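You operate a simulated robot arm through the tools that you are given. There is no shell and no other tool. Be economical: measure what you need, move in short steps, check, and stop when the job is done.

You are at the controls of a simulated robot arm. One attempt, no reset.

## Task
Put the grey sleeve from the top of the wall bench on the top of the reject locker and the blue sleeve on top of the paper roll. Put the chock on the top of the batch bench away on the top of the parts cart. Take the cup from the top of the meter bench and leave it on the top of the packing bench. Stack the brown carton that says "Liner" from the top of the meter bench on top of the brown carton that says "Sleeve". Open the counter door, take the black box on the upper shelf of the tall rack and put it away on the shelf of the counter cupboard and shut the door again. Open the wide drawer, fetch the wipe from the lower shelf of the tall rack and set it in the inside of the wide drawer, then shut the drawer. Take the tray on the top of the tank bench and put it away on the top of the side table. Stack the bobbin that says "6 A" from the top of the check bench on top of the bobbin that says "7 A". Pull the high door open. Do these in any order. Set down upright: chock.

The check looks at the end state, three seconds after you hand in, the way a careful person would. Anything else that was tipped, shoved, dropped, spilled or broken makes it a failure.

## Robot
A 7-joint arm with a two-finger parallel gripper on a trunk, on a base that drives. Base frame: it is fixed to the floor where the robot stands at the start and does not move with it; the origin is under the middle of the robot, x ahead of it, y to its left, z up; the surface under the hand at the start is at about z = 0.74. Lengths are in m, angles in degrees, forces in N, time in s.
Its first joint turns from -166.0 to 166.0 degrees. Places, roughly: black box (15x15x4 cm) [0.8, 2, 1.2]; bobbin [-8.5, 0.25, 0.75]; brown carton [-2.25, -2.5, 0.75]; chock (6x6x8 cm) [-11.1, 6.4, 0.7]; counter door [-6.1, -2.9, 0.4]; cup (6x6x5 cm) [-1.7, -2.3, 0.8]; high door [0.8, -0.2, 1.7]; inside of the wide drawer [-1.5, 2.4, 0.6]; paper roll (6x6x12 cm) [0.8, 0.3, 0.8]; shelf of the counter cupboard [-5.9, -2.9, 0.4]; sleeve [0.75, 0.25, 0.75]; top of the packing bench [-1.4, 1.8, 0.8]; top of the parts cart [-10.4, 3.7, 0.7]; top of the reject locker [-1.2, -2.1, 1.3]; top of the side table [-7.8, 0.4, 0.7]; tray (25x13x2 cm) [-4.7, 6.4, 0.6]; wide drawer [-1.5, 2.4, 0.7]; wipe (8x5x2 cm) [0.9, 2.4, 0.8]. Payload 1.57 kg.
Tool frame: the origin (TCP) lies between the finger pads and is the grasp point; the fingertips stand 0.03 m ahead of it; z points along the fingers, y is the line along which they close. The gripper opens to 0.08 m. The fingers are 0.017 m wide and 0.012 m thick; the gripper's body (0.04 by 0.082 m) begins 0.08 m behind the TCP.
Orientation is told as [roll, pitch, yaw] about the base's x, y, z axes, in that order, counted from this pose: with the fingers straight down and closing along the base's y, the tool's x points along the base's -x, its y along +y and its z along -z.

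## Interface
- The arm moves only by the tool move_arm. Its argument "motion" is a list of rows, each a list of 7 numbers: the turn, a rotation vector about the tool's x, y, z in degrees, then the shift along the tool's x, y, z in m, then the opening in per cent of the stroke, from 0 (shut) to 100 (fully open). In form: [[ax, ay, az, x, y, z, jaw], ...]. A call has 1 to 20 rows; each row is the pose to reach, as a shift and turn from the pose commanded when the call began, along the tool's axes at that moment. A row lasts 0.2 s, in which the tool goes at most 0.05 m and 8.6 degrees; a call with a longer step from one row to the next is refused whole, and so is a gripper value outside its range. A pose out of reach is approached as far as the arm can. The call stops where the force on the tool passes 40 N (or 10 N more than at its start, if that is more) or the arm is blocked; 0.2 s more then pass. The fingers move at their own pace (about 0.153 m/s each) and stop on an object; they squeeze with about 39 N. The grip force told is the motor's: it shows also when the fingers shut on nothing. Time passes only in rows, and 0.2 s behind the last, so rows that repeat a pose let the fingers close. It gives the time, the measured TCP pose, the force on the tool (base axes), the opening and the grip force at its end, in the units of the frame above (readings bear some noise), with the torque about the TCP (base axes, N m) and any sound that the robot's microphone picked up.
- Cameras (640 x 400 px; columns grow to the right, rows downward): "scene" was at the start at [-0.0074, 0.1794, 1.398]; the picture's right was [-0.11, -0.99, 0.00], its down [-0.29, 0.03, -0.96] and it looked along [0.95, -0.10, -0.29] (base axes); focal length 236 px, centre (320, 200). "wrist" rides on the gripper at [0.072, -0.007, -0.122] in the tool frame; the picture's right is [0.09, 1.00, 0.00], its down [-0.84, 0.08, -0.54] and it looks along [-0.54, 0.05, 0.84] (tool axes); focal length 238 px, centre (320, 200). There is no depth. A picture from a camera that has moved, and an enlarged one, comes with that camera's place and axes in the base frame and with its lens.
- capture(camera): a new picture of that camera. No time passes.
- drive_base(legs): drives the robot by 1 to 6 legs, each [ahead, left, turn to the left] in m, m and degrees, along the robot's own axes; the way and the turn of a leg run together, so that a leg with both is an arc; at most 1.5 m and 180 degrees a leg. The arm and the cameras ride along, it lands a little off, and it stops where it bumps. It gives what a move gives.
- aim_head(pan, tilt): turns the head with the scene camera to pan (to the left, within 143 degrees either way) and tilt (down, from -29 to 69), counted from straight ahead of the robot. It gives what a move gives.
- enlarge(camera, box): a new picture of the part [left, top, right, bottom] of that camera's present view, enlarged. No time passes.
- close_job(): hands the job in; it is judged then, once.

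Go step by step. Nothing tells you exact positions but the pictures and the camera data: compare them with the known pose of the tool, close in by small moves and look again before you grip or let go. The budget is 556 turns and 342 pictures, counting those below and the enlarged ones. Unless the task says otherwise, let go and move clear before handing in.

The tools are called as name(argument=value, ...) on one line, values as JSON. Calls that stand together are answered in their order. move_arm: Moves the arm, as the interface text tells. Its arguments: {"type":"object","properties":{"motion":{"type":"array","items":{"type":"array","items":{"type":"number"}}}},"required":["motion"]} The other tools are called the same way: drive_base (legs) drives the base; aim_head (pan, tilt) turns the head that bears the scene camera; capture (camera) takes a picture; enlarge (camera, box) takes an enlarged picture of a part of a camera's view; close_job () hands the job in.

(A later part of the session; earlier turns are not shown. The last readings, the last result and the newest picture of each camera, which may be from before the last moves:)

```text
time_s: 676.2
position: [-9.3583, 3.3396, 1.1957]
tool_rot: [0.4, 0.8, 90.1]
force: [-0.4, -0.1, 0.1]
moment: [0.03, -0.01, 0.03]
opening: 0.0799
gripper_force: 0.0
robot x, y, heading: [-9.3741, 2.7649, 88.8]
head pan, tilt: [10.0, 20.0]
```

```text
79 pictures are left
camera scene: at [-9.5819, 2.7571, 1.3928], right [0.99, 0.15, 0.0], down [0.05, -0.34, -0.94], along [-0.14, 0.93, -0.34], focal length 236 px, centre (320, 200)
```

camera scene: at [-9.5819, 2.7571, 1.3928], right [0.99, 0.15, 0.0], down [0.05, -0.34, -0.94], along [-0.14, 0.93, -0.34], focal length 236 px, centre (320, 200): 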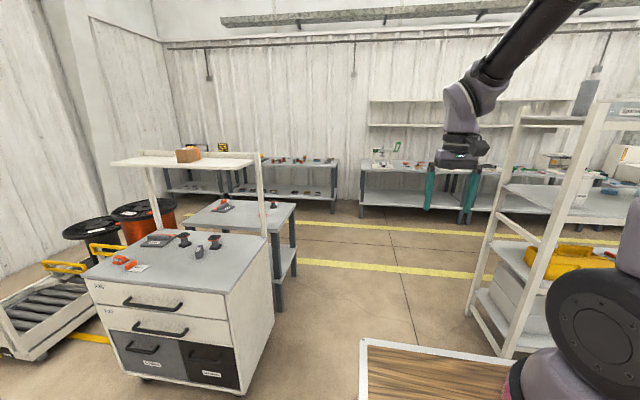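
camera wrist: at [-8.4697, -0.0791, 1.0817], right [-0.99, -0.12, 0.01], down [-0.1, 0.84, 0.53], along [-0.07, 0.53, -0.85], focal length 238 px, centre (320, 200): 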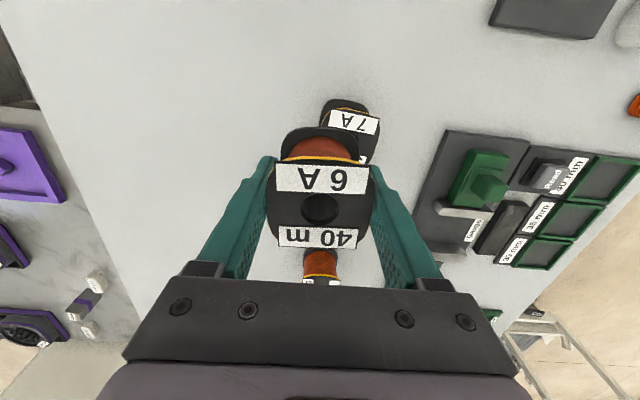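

drive_base(legs=[[1.3, 0, 1], [1.1, 0, 0], [0, 0.8, 0], [0, 0.85, 0]])

aim_head(pan=0, tilt=25)

capture(camera="scene")

```text
time_s: 696.1
position: [-11.0972, 5.6905, 1.1947]
tool_rot: [0.3, 0.7, 93.4]
force: [-1.1, -0.3, 0.0]
moment: [0.0, 0.02, -0.03]
opening: 0.08
gripper_force: 0.0
robot x, y, heading: [-11.0775, 5.1105, 92.3]
head pan, tilt: [10.0, 20.0]
```

```text
time_s: 696.8
position: [-11.0964, 5.6899, 1.1957]
tool_rot: [0.2, 0.9, 93.4]
force: [1.4, 0.8, 1.6]
moment: [0.01, -0.01, 0.0]
opening: 0.08
gripper_force: 0.2
robot x, y, heading: [-11.0844, 5.1139, 92.5]
head pan, tilt: [0.0, 25.0]
```

```text
78 pictures are left
camera scene: at [-11.2705, 5.0971, 1.3848], right [1.0, 0.04, 0.0], down [0.02, -0.42, -0.91], along [-0.04, 0.91, -0.42], focal length 236 px, centre (320, 200)
```

scene: 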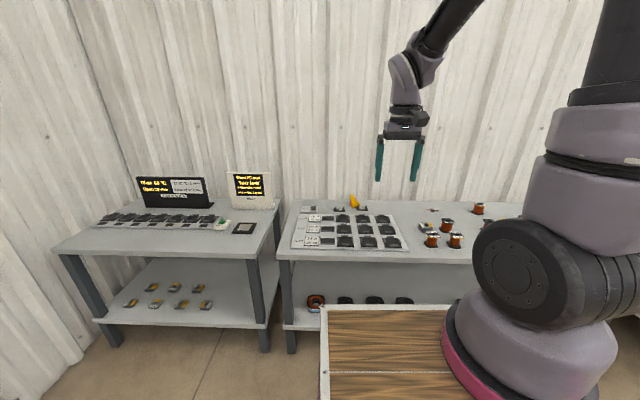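

enlarge(camera="scene", box=[280, 170, 420, 270])

capture(camera="wrist")

```text
4.00 times, centred on (350, 220) of scene
camera zoom: at [-11.2705, 5.0971, 1.3848], right [1.0, 0.04, 0.0], down [0.02, -0.42, -0.91], along [-0.04, 0.91, -0.42], focal length 946 px, centre (200, 120)
```

zoom: 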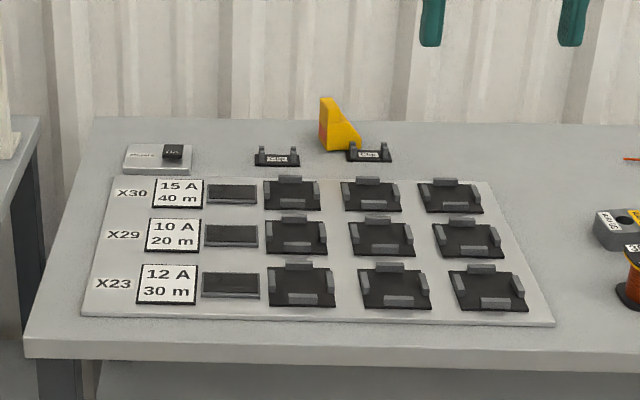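

```text
76 pictures are left
camera wrist: at [-11.0872, 5.6207, 1.3198], right [-0.99, -0.15, 0.01], down [-0.13, 0.84, 0.53], along [-0.09, 0.52, -0.85], focal length 238 px, centre (320, 200)
```

wrist: 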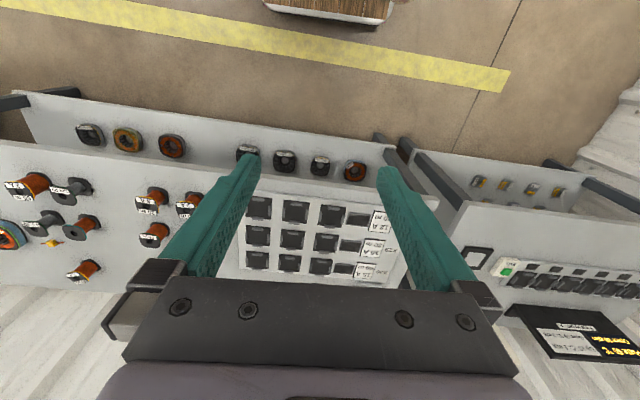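

The chock is the yellow wedge at the back of the bench near (-11.11,6.39). Move closer and look from above.

drive_base(legs=[[0.32, 0, -2.4]])

move_arm(motion=[[0, 0, 0, -0.04, 0, 0.015, 100], [0, 0, 0, -0.08, 0, 0.03, 100], [0, 0, 0, -0.12, 0, 0.05, 100], [0, 0, 0, -0.16, 0, 0.07, 100], [0, 0, 0, -0.2, 0, 0.09, 100], [0, 0, 0, -0.24, 0, 0.11, 100], [0, 0, 0, -0.275, 0, 0.14, 100]])

capture(camera="wrist")

```text
time_s: 699.0
position: [-11.0736, 6.0128, 1.1956]
tool_rot: [0.2, 0.7, 90.6]
force: [0.2, 0.6, 0.2]
moment: [-0.03, 0.01, 0.04]
opening: 0.0799
gripper_force: 0.0
robot x, y, heading: [-11.0844, 5.4346, 89.5]
head pan, tilt: [0.0, 25.0]
```

```text
time_s: 700.6
position: [-11.0759, 6.285, 1.0524]
tool_rot: [0.4, 0.7, 90.6]
force: [0.1, -0.3, 0.4]
moment: [0.02, 0.0, -0.04]
opening: 0.0802
gripper_force: 0.0
robot x, y, heading: [-11.0823, 5.4351, 89.6]
head pan, tilt: [0.0, 25.0]
```

```text
75 pictures are left
camera wrist: at [-11.0694, 6.2152, 1.1757], right [-0.99, -0.1, 0.01], down [-0.08, 0.84, 0.53], along [-0.06, 0.53, -0.85], focal length 238 px, centre (320, 200)
```

wrist: 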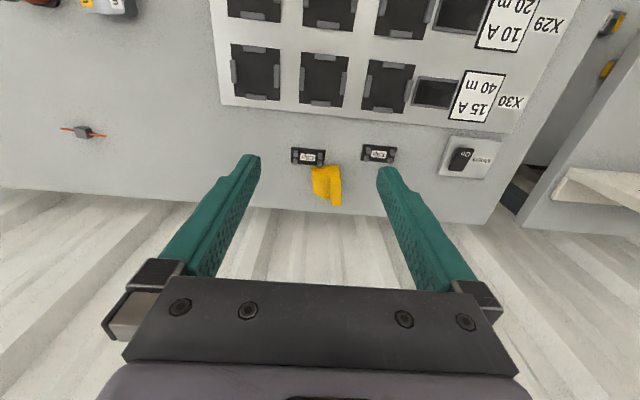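

enlarge(camera="wrist", box=[270, 130, 390, 220])

```text
4.44 times, centred on (330, 175) of wrist
camera zoom: at [-11.0694, 6.2152, 1.1757], right [-0.99, -0.1, 0.01], down [-0.08, 0.84, 0.53], along [-0.06, 0.53, -0.85], focal length 1059 px, centre (276, 311)
```

zoom: 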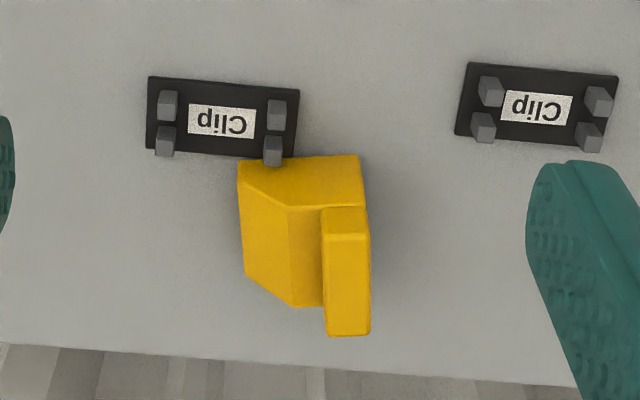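

Chock: tall side at x≈-11.118, y 6.40–6.455, top z≈0.815. I'll rotate the gripper 90° to grip along y above the clip. Nudge the base closer first.

drive_base(legs=[[0.03, 0.08, 0]])

move_arm(motion=[[0, 0, -8, 0, 0, 0, 100], [0, 0, -16, 0, 0, 0, 100], [0, 0, -24, 0, 0, 0, 100], [0, 0, -32, 0, 0, 0, 100], [0, 0, -40, 0, 0, 0, 100], [0, 0, -48, 0, 0, 0, 100], [0, 0, -56, 0, 0, 0, 100], [0, 0, -64, 0, 0, 0, 100], [0, 0, -72, 0, 0, 0, 100], [0, 0, -80, 0, 0, 0, 100], [0, 0, -88, 0, 0, 0, 100]])

```text
time_s: 701.6
position: [-11.1564, 6.3165, 1.052]
tool_rot: [0.3, 0.8, 90.7]
force: [0.4, 0.4, -0.2]
moment: [0.01, -0.02, 0.01]
opening: 0.0801
gripper_force: 0.1
robot x, y, heading: [-11.1617, 5.4654, 89.6]
head pan, tilt: [0.0, 25.0]
```

```text
time_s: 704.0
position: [-11.1555, 6.3161, 1.0514]
tool_rot: [0.9, -0.1, 178.8]
force: [-0.9, -0.1, -0.5]
moment: [0.0, -0.02, 0.0]
opening: 0.0803
gripper_force: 0.0
robot x, y, heading: [-11.164, 5.4719, 89.5]
head pan, tilt: [0.0, 25.0]
```

move_arm(motion=[[0, 0, 0, 0.012, -0.038, 0.015, 100], [0, 0, 0, 0.024, -0.076, 0.03, 100], [0, 0, 0, 0.035, -0.1128, 0.05, 100], [0, 0, 0, 0.035, -0.1128, 0.09, 100]])

capture(camera="wrist")

```text
time_s: 705.0
position: [-11.1208, 6.4271, 0.9606]
tool_rot: [0.7, -0.2, 178.7]
force: [-0.3, -0.5, 0.3]
moment: [0.0, -0.04, -0.03]
opening: 0.0801
gripper_force: 0.1
robot x, y, heading: [-11.1663, 5.4691, 89.8]
head pan, tilt: [0.0, 25.0]
```

```text
73 pictures are left
camera wrist: at [-11.0492, 6.4334, 1.0828], right [0.07, -1.0, 0.01], down [-0.84, -0.05, 0.55], along [-0.54, -0.05, -0.84], focal length 238 px, centre (320, 200)
```

wrist: 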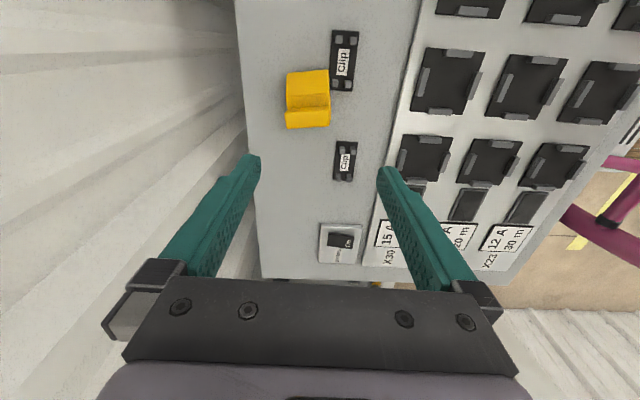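

move_arm(motion=[[0, 0, 0, 0.0077, -0.0152, 0.03, 95], [0, 0, 0, 0.0077, -0.0152, 0.075, 95], [0, 0, 0, 0.0077, -0.0152, 0.115, 95], [0, 0, 0, 0.0077, -0.0152, 0.145, 95]])

capture(camera="wrist")

```text
time_s: 706.0
position: [-11.1124, 6.4405, 0.8152]
tool_rot: [0.8, -0.2, 178.7]
force: [1.2, 0.1, 0.5]
moment: [-0.01, 0.02, 0.01]
opening: 0.0759
gripper_force: 0.0
robot x, y, heading: [-11.1665, 5.4693, 89.5]
head pan, tilt: [0.0, 25.0]
```

```text
72 pictures are left
camera wrist: at [-11.0405, 6.4467, 0.9367], right [0.07, -1.0, 0.01], down [-0.84, -0.05, 0.55], along [-0.54, -0.05, -0.84], focal length 238 px, centre (320, 200)
```

wrist: 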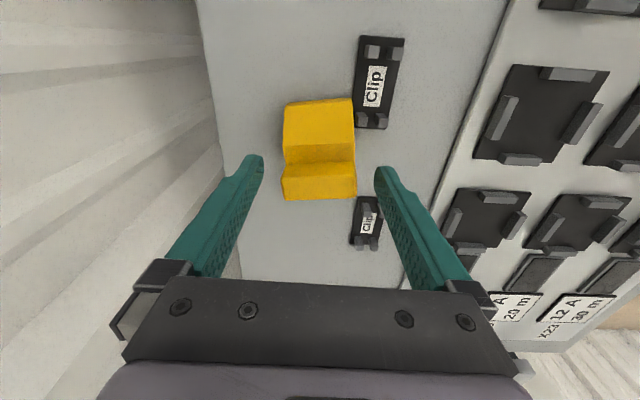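

move_arm(motion=[[0, 0, 0, 0, 0, 0.012, 95], [0, 0, 0, 0, 0, 0.022, 95], [0, 0, 0, 0, 0, 0.022, 60], [0, 0, 0, 0, 0, 0.022, 0], [0, 0, 0, 0, 0, 0.022, 0], [0, 0, 0, 0, 0, 0.022, 0]])

move_arm(motion=[[0, 0, 0, 0, 0, -0.02, 0], [0, 0, 0, 0, 0, -0.06, 0], [0, 0, 0, 0, 0, -0.1, 0], [0, 0, 0, 0, 0, -0.14, 0], [0, 0, 0, 0, 0.03, -0.18, 0], [0, 0, 0, 0, 0.06, -0.21, 0], [0, 0, 0, 0, 0.1, -0.23, 0], [0, 0, 0, 0, 0.14, -0.25, 0], [0, 0, 0, 0, 0.18, -0.27, 0], [0, 0, 0, 0, 0.22, -0.29, 0], [0, 0, 0, 0, 0.26, -0.3, 0]])

capture(camera="wrist")

```text
time_s: 707.5
position: [-11.113, 6.4405, 0.7913]
tool_rot: [1.0, -0.1, 178.7]
force: [-0.5, 0.0, 0.1]
moment: [-0.1, -0.02, -0.03]
opening: 0.0575
gripper_force: 39.2
robot x, y, heading: [-11.1634, 5.4639, 89.6]
head pan, tilt: [0.0, 25.0]
```

```text
time_s: 709.9
position: [-11.1181, 6.1866, 1.0952]
tool_rot: [0.8, -0.2, 178.7]
force: [-0.4, 0.5, -5.3]
moment: [-0.06, -0.02, -0.01]
opening: 0.0572
gripper_force: 39.2
robot x, y, heading: [-11.1673, 5.4657, 89.4]
head pan, tilt: [0.0, 25.0]
```

```text
71 pictures are left
camera wrist: at [-11.047, 6.1926, 1.218], right [0.07, -1.0, 0.01], down [-0.84, -0.05, 0.55], along [-0.54, -0.05, -0.84], focal length 238 px, centre (320, 200)
```

wrist: 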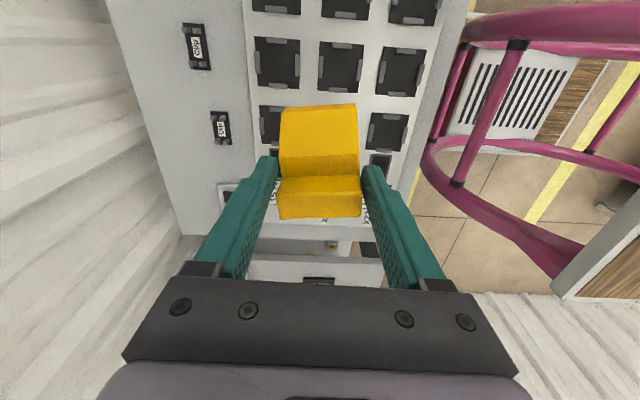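

Chock is held upright. Drive back the same way to the parts cart.

drive_base(legs=[[-0.35, 0, 0], [0, -0.87, 0], [0, -0.87, 0], [-1.2, 0, 0.5], [-1.15, 0, 0]])

aim_head(pan=50, tilt=30)

capture(camera="scene")

```text
time_s: 731.8
position: [-9.3792, 3.4693, 1.0965]
tool_rot: [0.9, -0.2, 177.1]
force: [-0.2, -0.7, -4.3]
moment: [0.04, 0.01, -0.02]
opening: 0.0557
gripper_force: 39.2
robot x, y, heading: [-9.4496, 2.7521, 88.0]
head pan, tilt: [0.0, 25.0]
```

```text
time_s: 733.0
position: [-9.3814, 3.469, 1.0955]
tool_rot: [0.8, -0.1, 177.1]
force: [0.0, -1.2, -4.5]
moment: [-0.01, 0.0, 0.01]
opening: 0.0557
gripper_force: 39.1
robot x, y, heading: [-9.4469, 2.7491, 87.8]
head pan, tilt: [50.0, 30.0]
```

```text
70 pictures are left
camera scene: at [-9.7075, 2.7186, 1.3768], right [0.67, 0.74, 0.0], down [0.37, -0.34, -0.87], along [-0.64, 0.58, -0.5], focal length 236 px, centre (320, 200)
```

scene: 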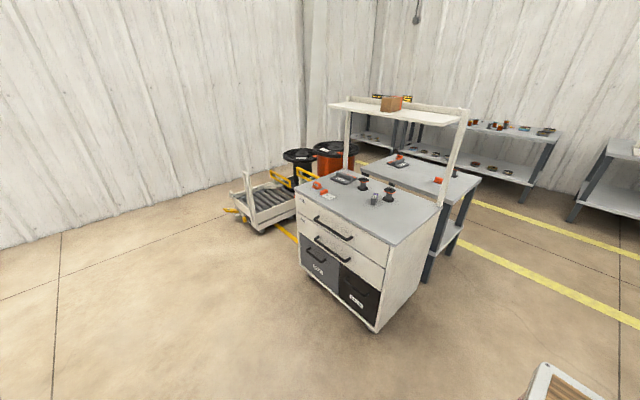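

Cart top ≈ z 0.66, x −10.88…−10.11, y 3.5…4.05. Target a free front spot at (−10.27,3.66). Strafe left.

drive_base(legs=[[0, 0.75, 2]])

capture(camera="wrist")

```text
time_s: 737.1
position: [-10.1454, 3.4891, 1.096]
tool_rot: [0.8, -0.1, 178.2]
force: [0.6, -0.2, -4.2]
moment: [0.01, -0.02, 0.01]
opening: 0.0552
gripper_force: 39.5
robot x, y, heading: [-10.2011, 2.7684, 88.9]
head pan, tilt: [50.0, 30.0]
```

```text
69 pictures are left
camera wrist: at [-10.0747, 3.496, 1.2183], right [0.06, -1.0, 0.01], down [-0.84, -0.04, 0.55], along [-0.54, -0.05, -0.84], focal length 238 px, centre (320, 200)
```

wrist: 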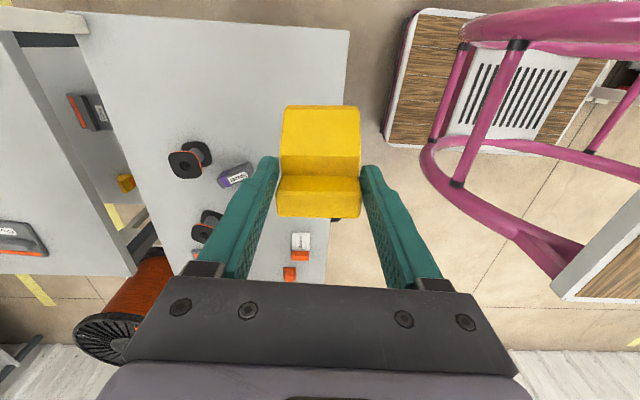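

move_arm(motion=[[0, 0, 0, -0.02, -0.03, 0.02, 0], [0, 0, 0, -0.0369, -0.06, 0.05, 0], [0, 0, 0, -0.0369, -0.06, 0.1, 0], [0, 0, 0, -0.0369, -0.06, 0.15, 0], [0, 0, 0, -0.0369, -0.06, 0.2, 0], [0, 0, 0, -0.0369, -0.06, 0.25, 0], [0, 0, 0, -0.0369, -0.06, 0.29, 0]])

aim_head(pan=0, tilt=35)

capture(camera="scene")

```text
time_s: 738.8
position: [-10.1845, 3.5461, 0.8087]
tool_rot: [0.7, -0.4, 178.0]
force: [2.0, -13.9, 26.2]
moment: [-0.15, 0.03, -0.01]
opening: 0.0546
gripper_force: 39.2
robot x, y, heading: [-10.198, 2.7692, 89.0]
head pan, tilt: [50.0, 30.0]
stopped in row 7: the force on the tool passed its limit at 57 N (the readings are from after the stop); the commanded pose is now the measured one
```

```text
time_s: 740.0
position: [-10.1836, 3.5458, 0.8087]
tool_rot: [0.6, -0.3, 178.1]
force: [1.2, -18.7, 40.3]
moment: [-0.07, -0.09, -0.02]
opening: 0.0546
gripper_force: 38.9
robot x, y, heading: [-10.2026, 2.7699, 88.8]
head pan, tilt: [0.0, 35.0]
```

```text
68 pictures are left
camera scene: at [-10.3899, 2.7603, 1.369], right [1.0, -0.02, 0.0], down [-0.01, -0.57, -0.82], along [0.01, 0.82, -0.57], focal length 236 px, centre (320, 200)
```

scene: 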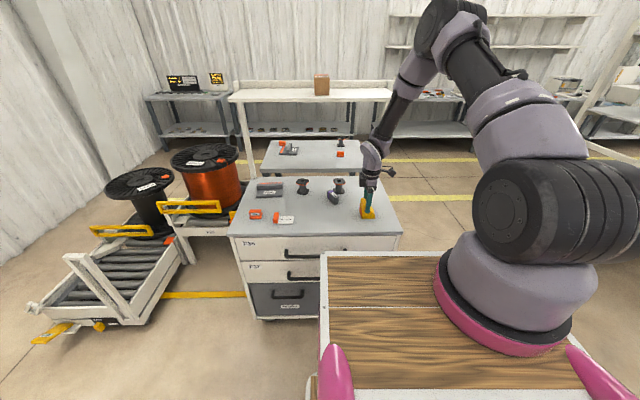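

move_arm(motion=[[0, 0, 0, 0, 0, -0.003, 0], [0, 0, 0, 0, 0, -0.003, 0]])

enlarge(camera="scene", box=[330, 150, 410, 230])

capture(camera="wrist")

```text
time_s: 740.6
position: [-10.1832, 3.5489, 0.8079]
tool_rot: [0.6, -0.1, 178.1]
force: [0.3, 0.1, -3.8]
moment: [-0.04, -0.01, -0.02]
opening: 0.0547
gripper_force: 39.6
robot x, y, heading: [-10.1973, 2.7715, 88.9]
head pan, tilt: [0.0, 35.0]
```

```text
5.00 times, centred on (370, 190) of scene
camera zoom: at [-10.3899, 2.7625, 1.369], right [1.0, -0.02, 0.0], down [-0.01, -0.57, -0.82], along [0.01, 0.82, -0.57], focal length 1182 px, centre (70, 250)
```

zoom: 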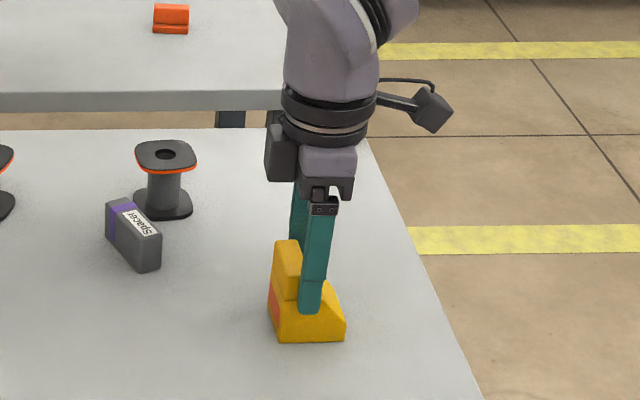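

```text
66 pictures are left
camera wrist: at [-10.112, 3.5535, 0.931], right [0.06, -1.0, 0.01], down [-0.84, -0.04, 0.55], along [-0.55, -0.04, -0.84], focal length 238 px, centre (320, 200)
```

wrist: 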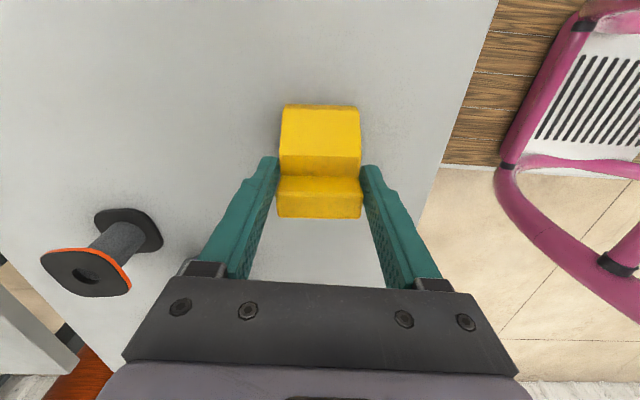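

move_arm(motion=[[0, 0, 0, 0, 0, 0.001, 0], [0, 0, 0, 0, 0, 0.002, 0], [0, 0, 0, 0, 0, 0.002, 0]])

move_arm(motion=[[0, 0, 0, 0, 0, 0, 80], [0, 0, 0, 0, 0, 0, 100], [0, 0, 0, 0, 0, 0, 100], [0, 0, 0, 0, 0, -0.03, 100], [0, 0, 0, 0, 0, -0.07, 100], [0, 0, 0, 0, 0, -0.11, 100], [0, 0, 0, 0, 0, -0.15, 100], [0, 0, 0, 0, 0, -0.19, 100], [0, 0, 0, 0, 0, -0.23, 100], [0, 0, 0, 0, 0, -0.27, 100]])

enlarge(camera="scene", box=[330, 150, 410, 230])

```text
time_s: 741.4
position: [-10.1837, 3.5491, 0.8087]
tool_rot: [0.7, -0.1, 178.0]
force: [3.9, -5.5, 16.6]
moment: [0.1, -0.03, 0.01]
opening: 0.0545
gripper_force: 38.4
robot x, y, heading: [-10.1996, 2.7684, 89.0]
head pan, tilt: [0.0, 35.0]
```

```text
time_s: 743.6
position: [-10.1837, 3.5518, 1.0803]
tool_rot: [0.7, -0.4, 178.1]
force: [0.4, 1.3, -0.8]
moment: [-0.06, -0.02, -0.02]
opening: 0.0803
gripper_force: 0.1
robot x, y, heading: [-10.2018, 2.771, 88.9]
head pan, tilt: [0.0, 35.0]
```

```text
5.00 times, centred on (370, 190) of scene
camera zoom: at [-10.3899, 2.7626, 1.369], right [1.0, -0.02, 0.0], down [-0.01, -0.57, -0.82], along [0.01, 0.82, -0.57], focal length 1182 px, centre (70, 250)
```

zoom: 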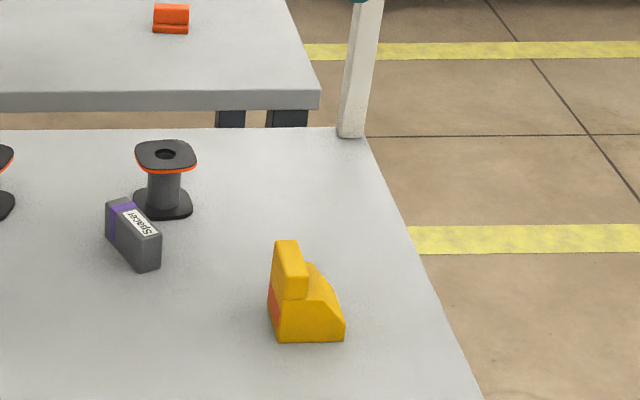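

Chock is upright on the cart. Now head for the tank bench tray: go back east/north and look along the aisle.

move_arm(motion=[[0, 0, 8, 0, 0.03, -0.01, 100], [0, 0, 16, 0, 0.06, -0.02, 100], [0, 0, 24, 0, 0.09, -0.03, 100], [0, 0, 32, 0, 0.12, -0.04, 100], [0, 0, 40, 0, 0.15, -0.05, 100], [0, 0, 48, 0, 0.18, -0.06, 100], [0, 0, 56, 0, 0.2, -0.07, 100], [0, 0, 64, 0, 0.2, -0.08, 100], [0, 0, 72, 0, 0.2, -0.09, 100], [0, 0, 80, 0, 0.2, -0.1, 100], [0, 0, 88, 0, 0.2, -0.1, 100]])

drive_base(legs=[[0, -0.8, 1], [1.2, 0, 0], [1.1, 0, 0], [0, 0, -90]])

aim_head(pan=0, tilt=12)

capture(camera="scene")

```text
time_s: 746.0
position: [-10.1904, 3.3518, 1.1808]
tool_rot: [0.3, 0.6, 89.9]
force: [0.2, -0.8, 0.6]
moment: [-0.02, 0.02, -0.02]
opening: 0.08
gripper_force: 0.0
robot x, y, heading: [-10.1993, 2.7727, 89.2]
head pan, tilt: [0.0, 35.0]
```

```text
time_s: 765.2
position: [-8.7767, 5.0602, 1.1805]
tool_rot: [0.4, 0.8, -1.7]
force: [0.3, 0.3, -0.8]
moment: [-0.05, 0.03, -0.02]
opening: 0.0802
gripper_force: 0.0
robot x, y, heading: [-9.3583, 5.086, -2.8]
head pan, tilt: [0.0, 35.0]
```

```text
time_s: 766.1
position: [-8.7768, 5.06, 1.1807]
tool_rot: [0.2, 0.7, -1.8]
force: [1.1, -1.1, 0.2]
moment: [0.01, 0.0, 0.01]
opening: 0.08
gripper_force: 0.1
robot x, y, heading: [-9.3591, 5.0865, -2.8]
head pan, tilt: [0.0, 12.0]
```

```text
64 pictures are left
camera scene: at [-9.3541, 5.2779, 1.4058], right [-0.05, -1.0, 0.0], down [-0.21, 0.01, -0.98], along [0.98, -0.05, -0.21], focal length 236 px, centre (320, 200)
```

scene: 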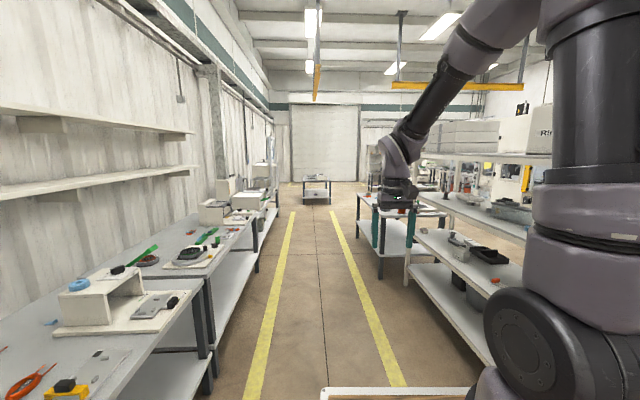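

drive_base(legs=[[1.5, 0, 2.8], [1.5, 0, 0], [1.4, 0, 0], [0, 0, 90]])

aim_head(pan=0, tilt=25)

capture(camera="scene")

```text
time_s: 790.9
position: [-4.9607, 5.5652, 1.1806]
tool_rot: [0.4, 0.7, 90.3]
force: [0.3, -0.1, 0.3]
moment: [0.01, 0.03, 0.02]
opening: 0.0798
gripper_force: 0.1
robot x, y, heading: [-4.9688, 4.9862, 89.1]
head pan, tilt: [0.0, 12.0]
```

```text
time_s: 791.7
position: [-4.9604, 5.5659, 1.1805]
tool_rot: [0.3, 0.8, 90.2]
force: [0.9, -0.2, -0.6]
moment: [-0.06, 0.01, 0.0]
opening: 0.0801
gripper_force: 0.0
robot x, y, heading: [-4.9677, 4.9854, 89.2]
head pan, tilt: [0.0, 25.0]
```

```text
63 pictures are left
camera scene: at [-5.1596, 4.9792, 1.3848], right [1.0, -0.02, 0.0], down [-0.01, -0.42, -0.91], along [0.01, 0.91, -0.42], focal length 236 px, centre (320, 200)
```

scene: 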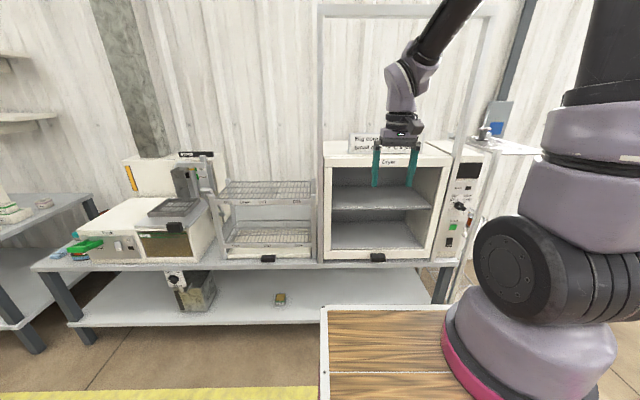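

enlarge(camera="scene", box=[310, 130, 500, 280])

drive_base(legs=[[0, -0.75, 0]])

capture(camera="scene")

```text
2.67 times, centred on (405, 205) of scene
camera zoom: at [-5.1596, 4.9792, 1.3848], right [1.0, -0.02, 0.0], down [-0.01, -0.42, -0.91], along [0.01, 0.91, -0.42], focal length 630 px, centre (93, 187)
```

zoom: 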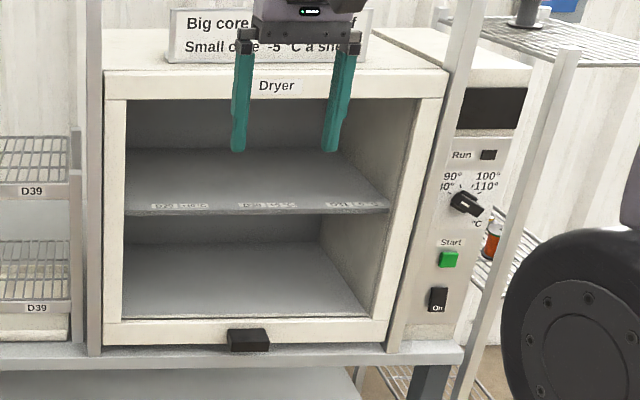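

```text
time_s: 795.7
position: [-4.2189, 5.5571, 1.1807]
tool_rot: [0.3, 0.7, 90.5]
force: [0.3, -0.1, 0.9]
moment: [0.03, 0.01, 0.0]
opening: 0.08
gripper_force: 0.1
robot x, y, heading: [-4.2258, 4.9737, 89.6]
head pan, tilt: [0.0, 25.0]
```

```text
61 pictures are left
camera scene: at [-4.4146, 4.9689, 1.3848], right [1.0, -0.01, 0.0], down [0.0, -0.42, -0.91], along [0.01, 0.91, -0.42], focal length 236 px, centre (320, 200)
```

scene: 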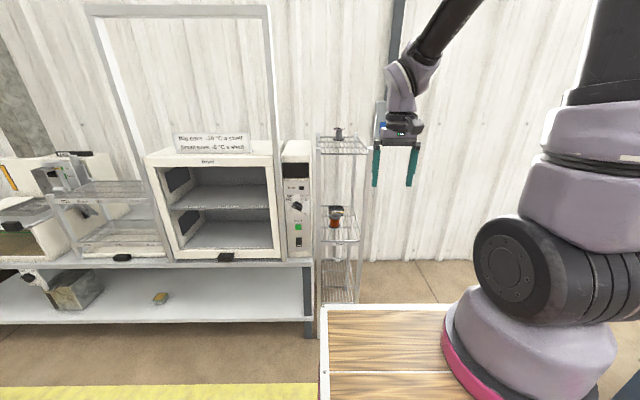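

enlarge(camera="scene", box=[40, 140, 320, 310])

```text
2.29 times, centred on (180, 225) of scene
camera zoom: at [-4.4146, 4.9689, 1.3848], right [1.0, -0.01, 0.0], down [0.0, -0.42, -0.91], along [0.01, 0.91, -0.42], focal length 540 px, centre (640, 143)
```

zoom: 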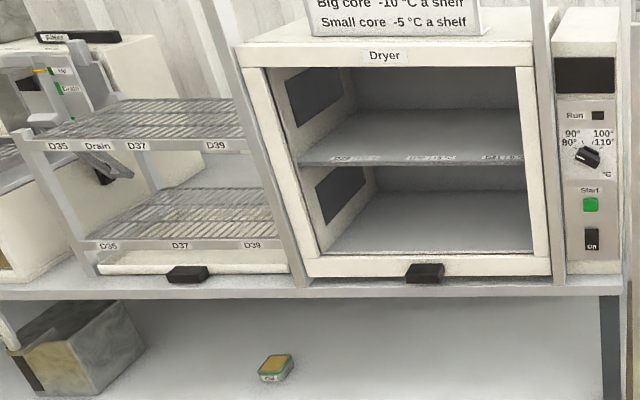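

The tray isn't visible from here; by the rough position it may sit behind/inside the dryer area. I'll move closer and look with the raised wrist camera.

drive_base(legs=[[0.3, 0.25, 0]])

move_arm(motion=[[0, 0, 0, -0.02, 0, -0.04, 100], [0, 0, 0, -0.04, 0, -0.08, 100], [0, 0, 0, -0.06, 0, -0.12, 100], [0, 0, 0, -0.08, 0, -0.16, 100], [0, 0, 0, -0.1, 0, -0.2, 100], [0, 0, 0, -0.12, 0, -0.24, 100], [0, 0, 0, -0.14, 0, -0.28, 100], [0, 0, 0, -0.16, 0, -0.32, 100], [0, 0, 0, -0.18, 0, -0.35, 100], [0, 0, 0, -0.2, 0, -0.36, 100]])

capture(camera="wrist")

```text
time_s: 798.2
position: [-4.4626, 5.8641, 1.1795]
tool_rot: [0.3, 0.7, 90.5]
force: [0.3, 0.3, 0.2]
moment: [0.0, -0.02, -0.04]
opening: 0.0801
gripper_force: 0.1
robot x, y, heading: [-4.4708, 5.2865, 89.1]
head pan, tilt: [0.0, 25.0]
```

```text
time_s: 800.4
position: [-4.463, 6.0684, 1.5354]
tool_rot: [0.3, 0.3, 90.4]
force: [0.3, 0.1, 0.4]
moment: [0.07, -0.01, 0.01]
opening: 0.0801
gripper_force: 0.0
robot x, y, heading: [-4.4734, 5.2797, 89.5]
head pan, tilt: [0.0, 25.0]
```

```text
59 pictures are left
camera wrist: at [-4.4569, 5.9977, 1.6593], right [-1.0, -0.1, 0.01], down [-0.08, 0.84, 0.54], along [-0.06, 0.53, -0.84], focal length 238 px, centre (320, 200)
```

wrist: 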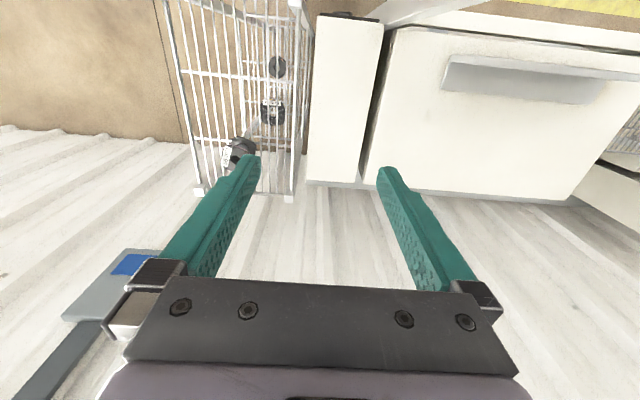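

aim_head(pan=5, tilt=40)

capture(camera="scene")

```text
time_s: 801.1
position: [-4.4627, 6.0679, 1.5348]
tool_rot: [0.3, 0.5, 90.5]
force: [0.3, 0.4, 0.3]
moment: [0.01, -0.02, 0.0]
opening: 0.0799
gripper_force: 0.1
robot x, y, heading: [-4.4677, 5.2855, 89.2]
head pan, tilt: [5.0, 40.0]
```

```text
58 pictures are left
camera scene: at [-4.6681, 5.2707, 1.3615], right [1.0, 0.07, 0.0], down [0.05, -0.64, -0.77], along [-0.06, 0.76, -0.64], focal length 236 px, centre (320, 200)
```

scene: 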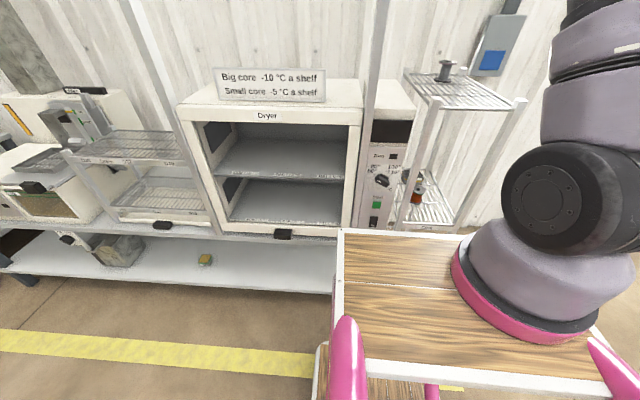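

drive_base(legs=[[0.15, 0, 0.5]])

move_arm(motion=[[0, 0, 0, -0.03, 0.0, 0.035, 100], [0, 0, 0, -0.06, 0, 0.07, 100], [0, 0, 0, -0.09, 0, 0.1, 100], [0, 0, 0, -0.12, 0, 0.13, 100], [0, 0, 0, -0.15, 0.01, 0.16, 100], [0, 0, 0, -0.17, 0.03, 0.19, 100]])

capture(camera="wrist")

```text
time_s: 802.5
position: [-4.4715, 6.222, 1.5353]
tool_rot: [0.3, 0.5, 91.0]
force: [-0.5, 0.1, -0.3]
moment: [-0.05, -0.01, -0.03]
opening: 0.0799
gripper_force: 0.1
robot x, y, heading: [-4.4698, 5.4364, 90.0]
head pan, tilt: [5.0, 40.0]
```

```text
time_s: 803.9
position: [-4.4972, 6.3697, 1.3532]
tool_rot: [0.2, 0.2, 90.9]
force: [-1.1, -1.2, 1.1]
moment: [0.1, -0.01, 0.02]
opening: 0.0799
gripper_force: 0.1
out of reach, approached as far as the arm can: row 5, 6
robot x, y, heading: [-4.4681, 5.4379, 89.9]
head pan, tilt: [5.0, 40.0]
```

```text
57 pictures are left
camera wrist: at [-4.4894, 6.298, 1.4759], right [-0.99, -0.11, 0.01], down [-0.09, 0.84, 0.54], along [-0.06, 0.54, -0.84], focal length 238 px, centre (320, 200)
```

wrist: 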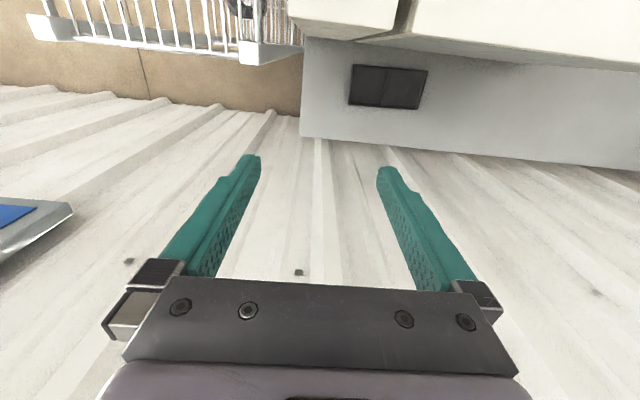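

Found it: a dark divided tray behind the dryer at about (-4.72,6.385,0.62), in a ~0.28 m slot between dryer and wall. It can only be approached along the slot from the east. First retract the arm carefully.

move_arm(motion=[[0, 0, 0, 0.003, 0, 0.0, 50], [0, 0, 0, 0.01, 0, 0.0, 50], [0, 0, 0, 0.025, 0, 0.0, 50], [0, 0, 0, 0.05, 0, 0.0, 50], [0, 0, 0, 0.09, 0, 0.0, 50], [0, 0, 0, 0.135, 0, 0.0, 50], [0, 0, 0, 0.18, 0, 0.0, 50], [0, 0, 0, 0.225, 0, 0.0, 50], [0, 0, 0, 0.27, 0, 0.0, 50], [0, 0, 0, 0.315, 0, 0.0, 50], [0, 0, 0, 0.35, 0, 0.0, 50]])

drive_base(legs=[[-0.4, 0, 0], [0, -1.2, 0]])

aim_head(pan=20, tilt=25)

capture(camera="scene")

```text
time_s: 806.3
position: [-4.4936, 6.0218, 1.3524]
tool_rot: [0.3, 0.6, 91.0]
force: [0.1, 1.3, -0.7]
moment: [-0.11, -0.02, 0.02]
opening: 0.0402
gripper_force: 0.1
out of reach, approached as far as the arm can: row 1, 2, 3, 4
robot x, y, heading: [-4.4695, 5.4326, 89.8]
head pan, tilt: [5.0, 40.0]
```

```text
time_s: 812.7
position: [-3.6563, 5.6209, 1.3539]
tool_rot: [0.3, 0.4, 90.8]
force: [0.0, 0.4, -0.1]
moment: [0.01, 0.01, 0.04]
opening: 0.0401
gripper_force: 0.0
robot x, y, heading: [-3.6296, 5.0336, 90.4]
head pan, tilt: [5.0, 40.0]
stopped in leg 2: the robot was blocked; the commanded pose is now the measured one
```

```text
time_s: 813.4
position: [-3.6549, 5.6203, 1.3542]
tool_rot: [0.3, 0.3, 91.0]
force: [0.1, 0.3, 0.3]
moment: [0.0, -0.01, -0.01]
opening: 0.0398
gripper_force: 0.0
robot x, y, heading: [-3.6304, 5.0367, 90.4]
head pan, tilt: [20.0, 25.0]
```

```text
56 pictures are left
camera scene: at [-3.8524, 5.021, 1.3847], right [0.94, 0.34, 0.0], down [0.15, -0.4, -0.91], along [-0.31, 0.85, -0.42], focal length 236 px, centre (320, 200)
```

scene: 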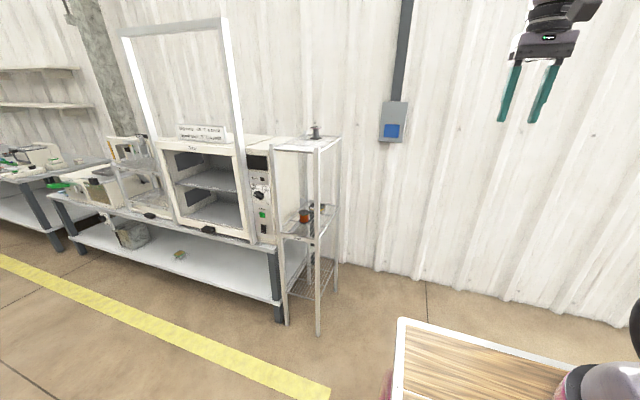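

drive_base(legs=[[0, 0.03, 0], [0.6, 0, 0], [0, 0, 89.6]])

aim_head(pan=-30, tilt=25)

capture(camera="scene")

```text
time_s: 818.1
position: [-3.7483, 6.2179, 1.3526]
tool_rot: [0.2, 0.5, 96.3]
force: [0.5, 0.3, 0.6]
moment: [-0.01, 0.0, -0.05]
opening: 0.04
gripper_force: 0.0
robot x, y, heading: [-3.6673, 5.6356, 95.9]
head pan, tilt: [20.0, 25.0]
stopped in leg 3: the robot was blocked; the commanded pose is now the measured one
```

```text
time_s: 819.3
position: [-3.7476, 6.2161, 1.3541]
tool_rot: [0.4, 0.4, 96.3]
force: [-0.4, 0.2, -0.2]
moment: [-0.03, 0.03, 0.01]
opening: 0.0401
gripper_force: 0.0
robot x, y, heading: [-3.6684, 5.6339, 95.5]
head pan, tilt: [-30.0, 25.0]
```

```text
55 pictures are left
camera scene: at [-3.8108, 5.6014, 1.3848], right [0.91, -0.41, 0.0], down [-0.17, -0.39, -0.91], along [0.37, 0.83, -0.42], focal length 236 px, centre (320, 200)
```

scene: 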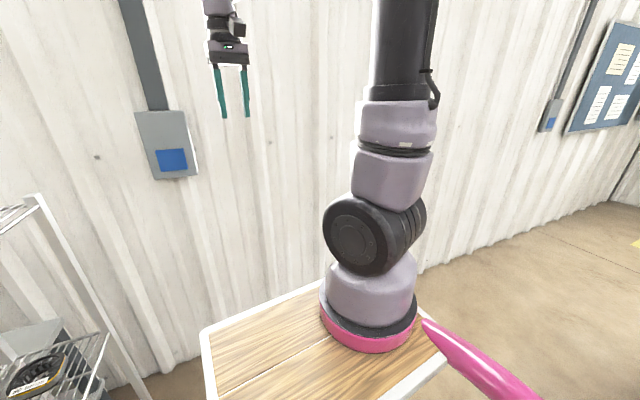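

drive_base(legs=[[0.27, -0.05, 0], [0, 0, 84.5]])

aim_head(pan=0, tilt=30)

capture(camera="scene")

```text
time_s: 824.9
position: [-4.2296, 5.8813, 1.3541]
tool_rot: [0.3, 0.4, -178.2]
force: [-1.0, -0.6, -0.3]
moment: [0.02, -0.02, 0.02]
opening: 0.04
gripper_force: 0.1
robot x, y, heading: [-3.6495, 5.9157, -178.9]
head pan, tilt: [-30.0, 25.0]
```

```text
time_s: 825.8
position: [-4.2311, 5.8834, 1.3545]
tool_rot: [0.3, 0.4, -178.2]
force: [-0.4, -0.3, 0.1]
moment: [0.01, 0.05, -0.01]
opening: 0.0399
gripper_force: 0.2
robot x, y, heading: [-3.6453, 5.9155, -179.0]
head pan, tilt: [0.0, 30.0]
```

```text
54 pictures are left
camera scene: at [-3.6335, 5.7253, 1.3768], right [-0.02, 1.0, 0.0], down [0.5, 0.01, -0.87], along [-0.87, -0.02, -0.5], focal length 236 px, centre (320, 200)
```

scene: 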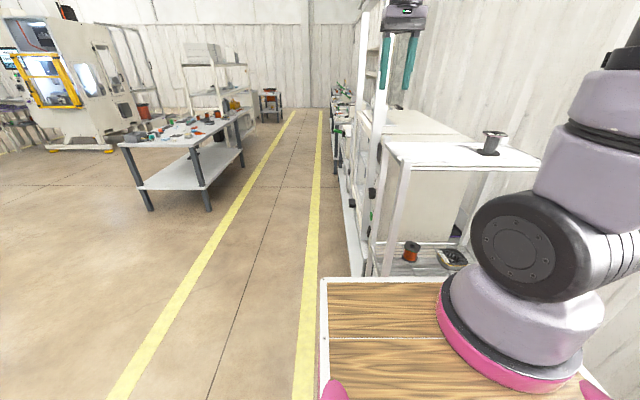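

drive_base(legs=[[0.02, -0.36, -1]])

capture(camera="wrist")

```text
time_s: 828.1
position: [-4.2531, 6.2518, 1.3542]
tool_rot: [0.3, 0.5, -179.1]
force: [-0.2, 0.1, 0.0]
moment: [0.0, -0.02, 0.02]
opening: 0.0398
gripper_force: 0.1
robot x, y, heading: [-3.6686, 6.276, -179.9]
head pan, tilt: [0.0, 30.0]
```

```text
53 pictures are left
camera wrist: at [-4.1848, 6.2605, 1.4772], right [0.11, -0.99, 0.01], down [-0.84, -0.09, 0.54], along [-0.53, -0.06, -0.84], focal length 238 px, centre (320, 200)
```

wrist: 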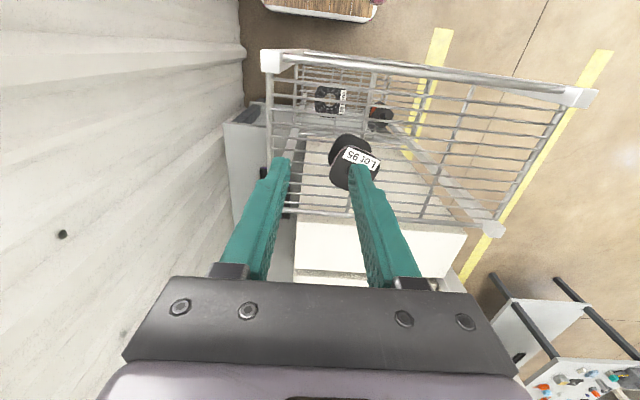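

move_arm(motion=[[0, -7, 0, -0.03, -0.023, 0, 70], [0, -14, 0, -0.06, -0.046, 0, 70], [0, -21, 0, -0.09, -0.07, 0, 70], [0, -28, 0, -0.12, -0.095, 0, 70], [0, -35, 0, -0.155, -0.12, 0, 70], [0, -42, 0, -0.19, -0.145, 0, 70], [0, -49, 0, -0.22, -0.165, 0, 70], [0, -55, 0, -0.247, -0.185, 0, 70]])

capture(camera="wrist")

capture(camera="scene")

```text
time_s: 829.9
position: [-4.5052, 6.4327, 1.3522]
tool_rot: [0.2, -54.7, -179.5]
force: [-0.3, -0.7, 0.2]
moment: [0.06, -0.03, -0.04]
opening: 0.0562
gripper_force: 0.1
robot x, y, heading: [-3.6694, 6.278, -180.3]
head pan, tilt: [0.0, 30.0]
```

```text
52 pictures are left
camera wrist: at [-4.3654, 6.4421, 1.3654], right [0.07, -1.0, -0.07], down [-0.04, -0.07, 1.0], along [-1.0, -0.06, -0.05], focal length 238 px, centre (320, 200)
```

wrist: 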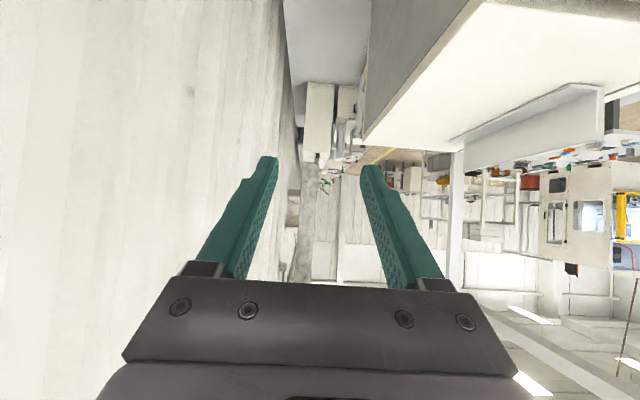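

```text
51 pictures are left
camera scene: at [-3.6597, 6.0842, 1.3767], right [0.0, 1.0, 0.0], down [0.5, 0.0, -0.87], along [-0.87, 0.0, -0.5], focal length 236 px, centre (320, 200)
```

scene: 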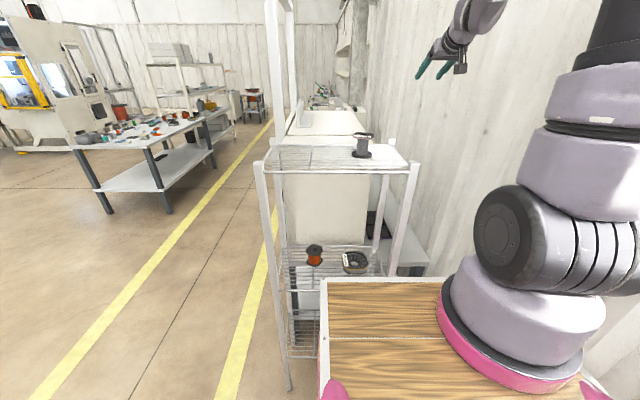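

move_arm(motion=[[0, 0, 0, 0.03, -0.001, 0.03, 70], [0, 0, 0, 0.06, -0.002, 0.06, 70], [0, 0, 0, 0.09, -0.003, 0.09, 70], [0, 0, 0, 0.12, -0.004, 0.12, 70], [0, 0, 0, 0.15, -0.005, 0.15, 70], [0, 0, 0, 0.18, -0.006, 0.18, 70], [0, 0, 0, 0.21, -0.007, 0.21, 70], [0, 0, 0, 0.24, -0.008, 0.24, 70], [0, 0, 0, 0.27, -0.009, 0.27, 70], [0, 0, 0, 0.3, -0.01, 0.3, 70], [0, 0, 0, 0.33, -0.01, 0.33, 70]])

capture(camera="wrist")

```text
time_s: 832.5
position: [-4.5845, 6.5278, 0.9296]
tool_rot: [0.9, -57.7, 176.5]
force: [0.1, -0.8, 0.1]
moment: [-0.02, 0.02, 0.05]
opening: 0.0562
gripper_force: 0.0
robot x, y, heading: [-3.6666, 6.3092, 177.5]
head pan, tilt: [0.0, 30.0]
stopped in row 11: the arm was blocked; the commanded pose is now the measured one
```

```text
50 pictures are left
camera wrist: at [-4.4441, 6.5284, 0.9347], right [0.0, -1.0, -0.07], down [0.01, -0.07, 1.0], along [-1.0, 0.0, 0.01], focal length 238 px, centre (320, 200)
```

wrist: 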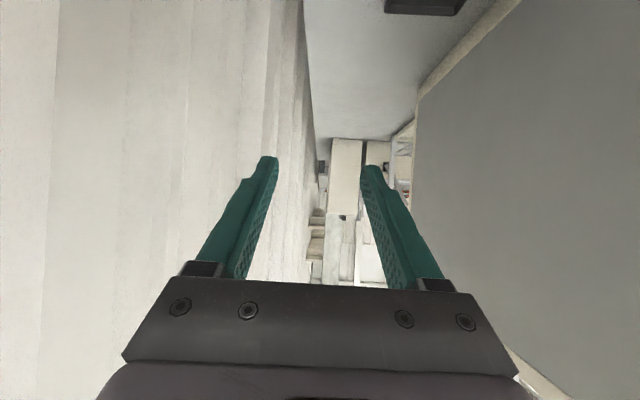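

The arm got blocked (likely touching the rack). Look before undoing.

capture(camera="scene")

```text
49 pictures are left
camera scene: at [-3.6645, 6.1187, 1.3771], right [0.04, 1.0, 0.0], down [0.5, -0.02, -0.87], along [-0.87, 0.04, -0.5], focal length 236 px, centre (320, 200)
```

scene: 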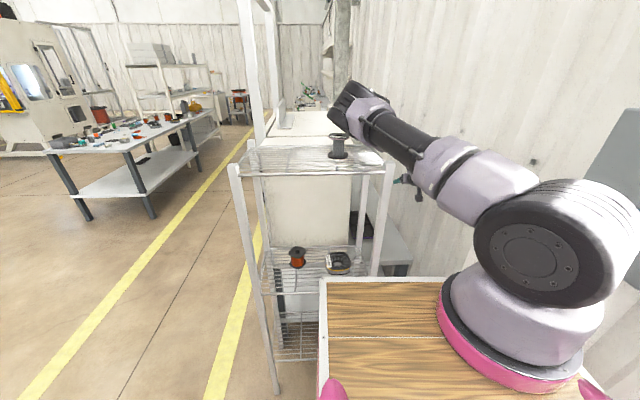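

The elbow swung left onto the dryer. Reverse upward, then retry with the arm stretched so the elbow stays up.

move_arm(motion=[[0, 0, 0, -0.03, 0.005, -0.025, 70], [0, 0, 0, -0.06, 0.015, -0.05, 70], [0, 0, 0, -0.09, 0.025, -0.075, 70], [0, 0, 0, -0.12, 0.035, -0.1, 70], [0, 0, 0, -0.15, 0.045, -0.125, 70], [0, 0, 0, -0.18, 0.055, -0.15, 70], [0, 0, 0, -0.21, 0.065, -0.18, 70], [0, 0, 0, -0.24, 0.075, -0.21, 70], [0, 0, 0, -0.27, 0.085, -0.24, 70], [0, 0, 0, -0.3, 0.095, -0.27, 70], [0, 0, 0, -0.33, 0.1, -0.3, 70]])

capture(camera="scene")

```text
time_s: 834.9
position: [-4.517, 6.4208, 1.366]
tool_rot: [0.9, -57.3, 177.0]
force: [-0.7, -0.8, -0.7]
moment: [0.01, 0.03, 0.0]
opening: 0.0561
gripper_force: 0.1
robot x, y, heading: [-3.6679, 6.3015, 177.6]
head pan, tilt: [0.0, 30.0]
```

```text
48 pictures are left
camera scene: at [-3.6676, 6.1148, 1.3768], right [0.04, 1.0, 0.0], down [0.5, -0.02, -0.87], along [-0.86, 0.04, -0.5], focal length 236 px, centre (320, 200)
```

scene: 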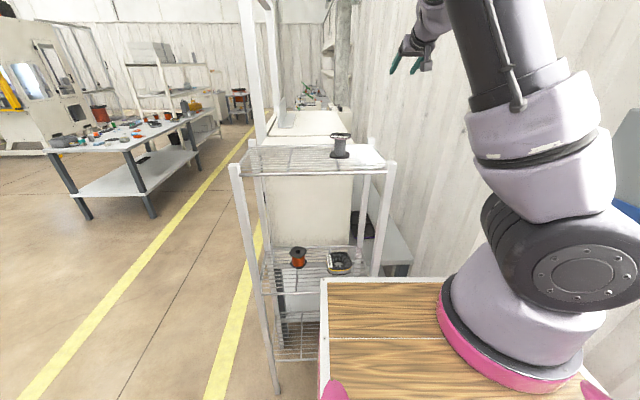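

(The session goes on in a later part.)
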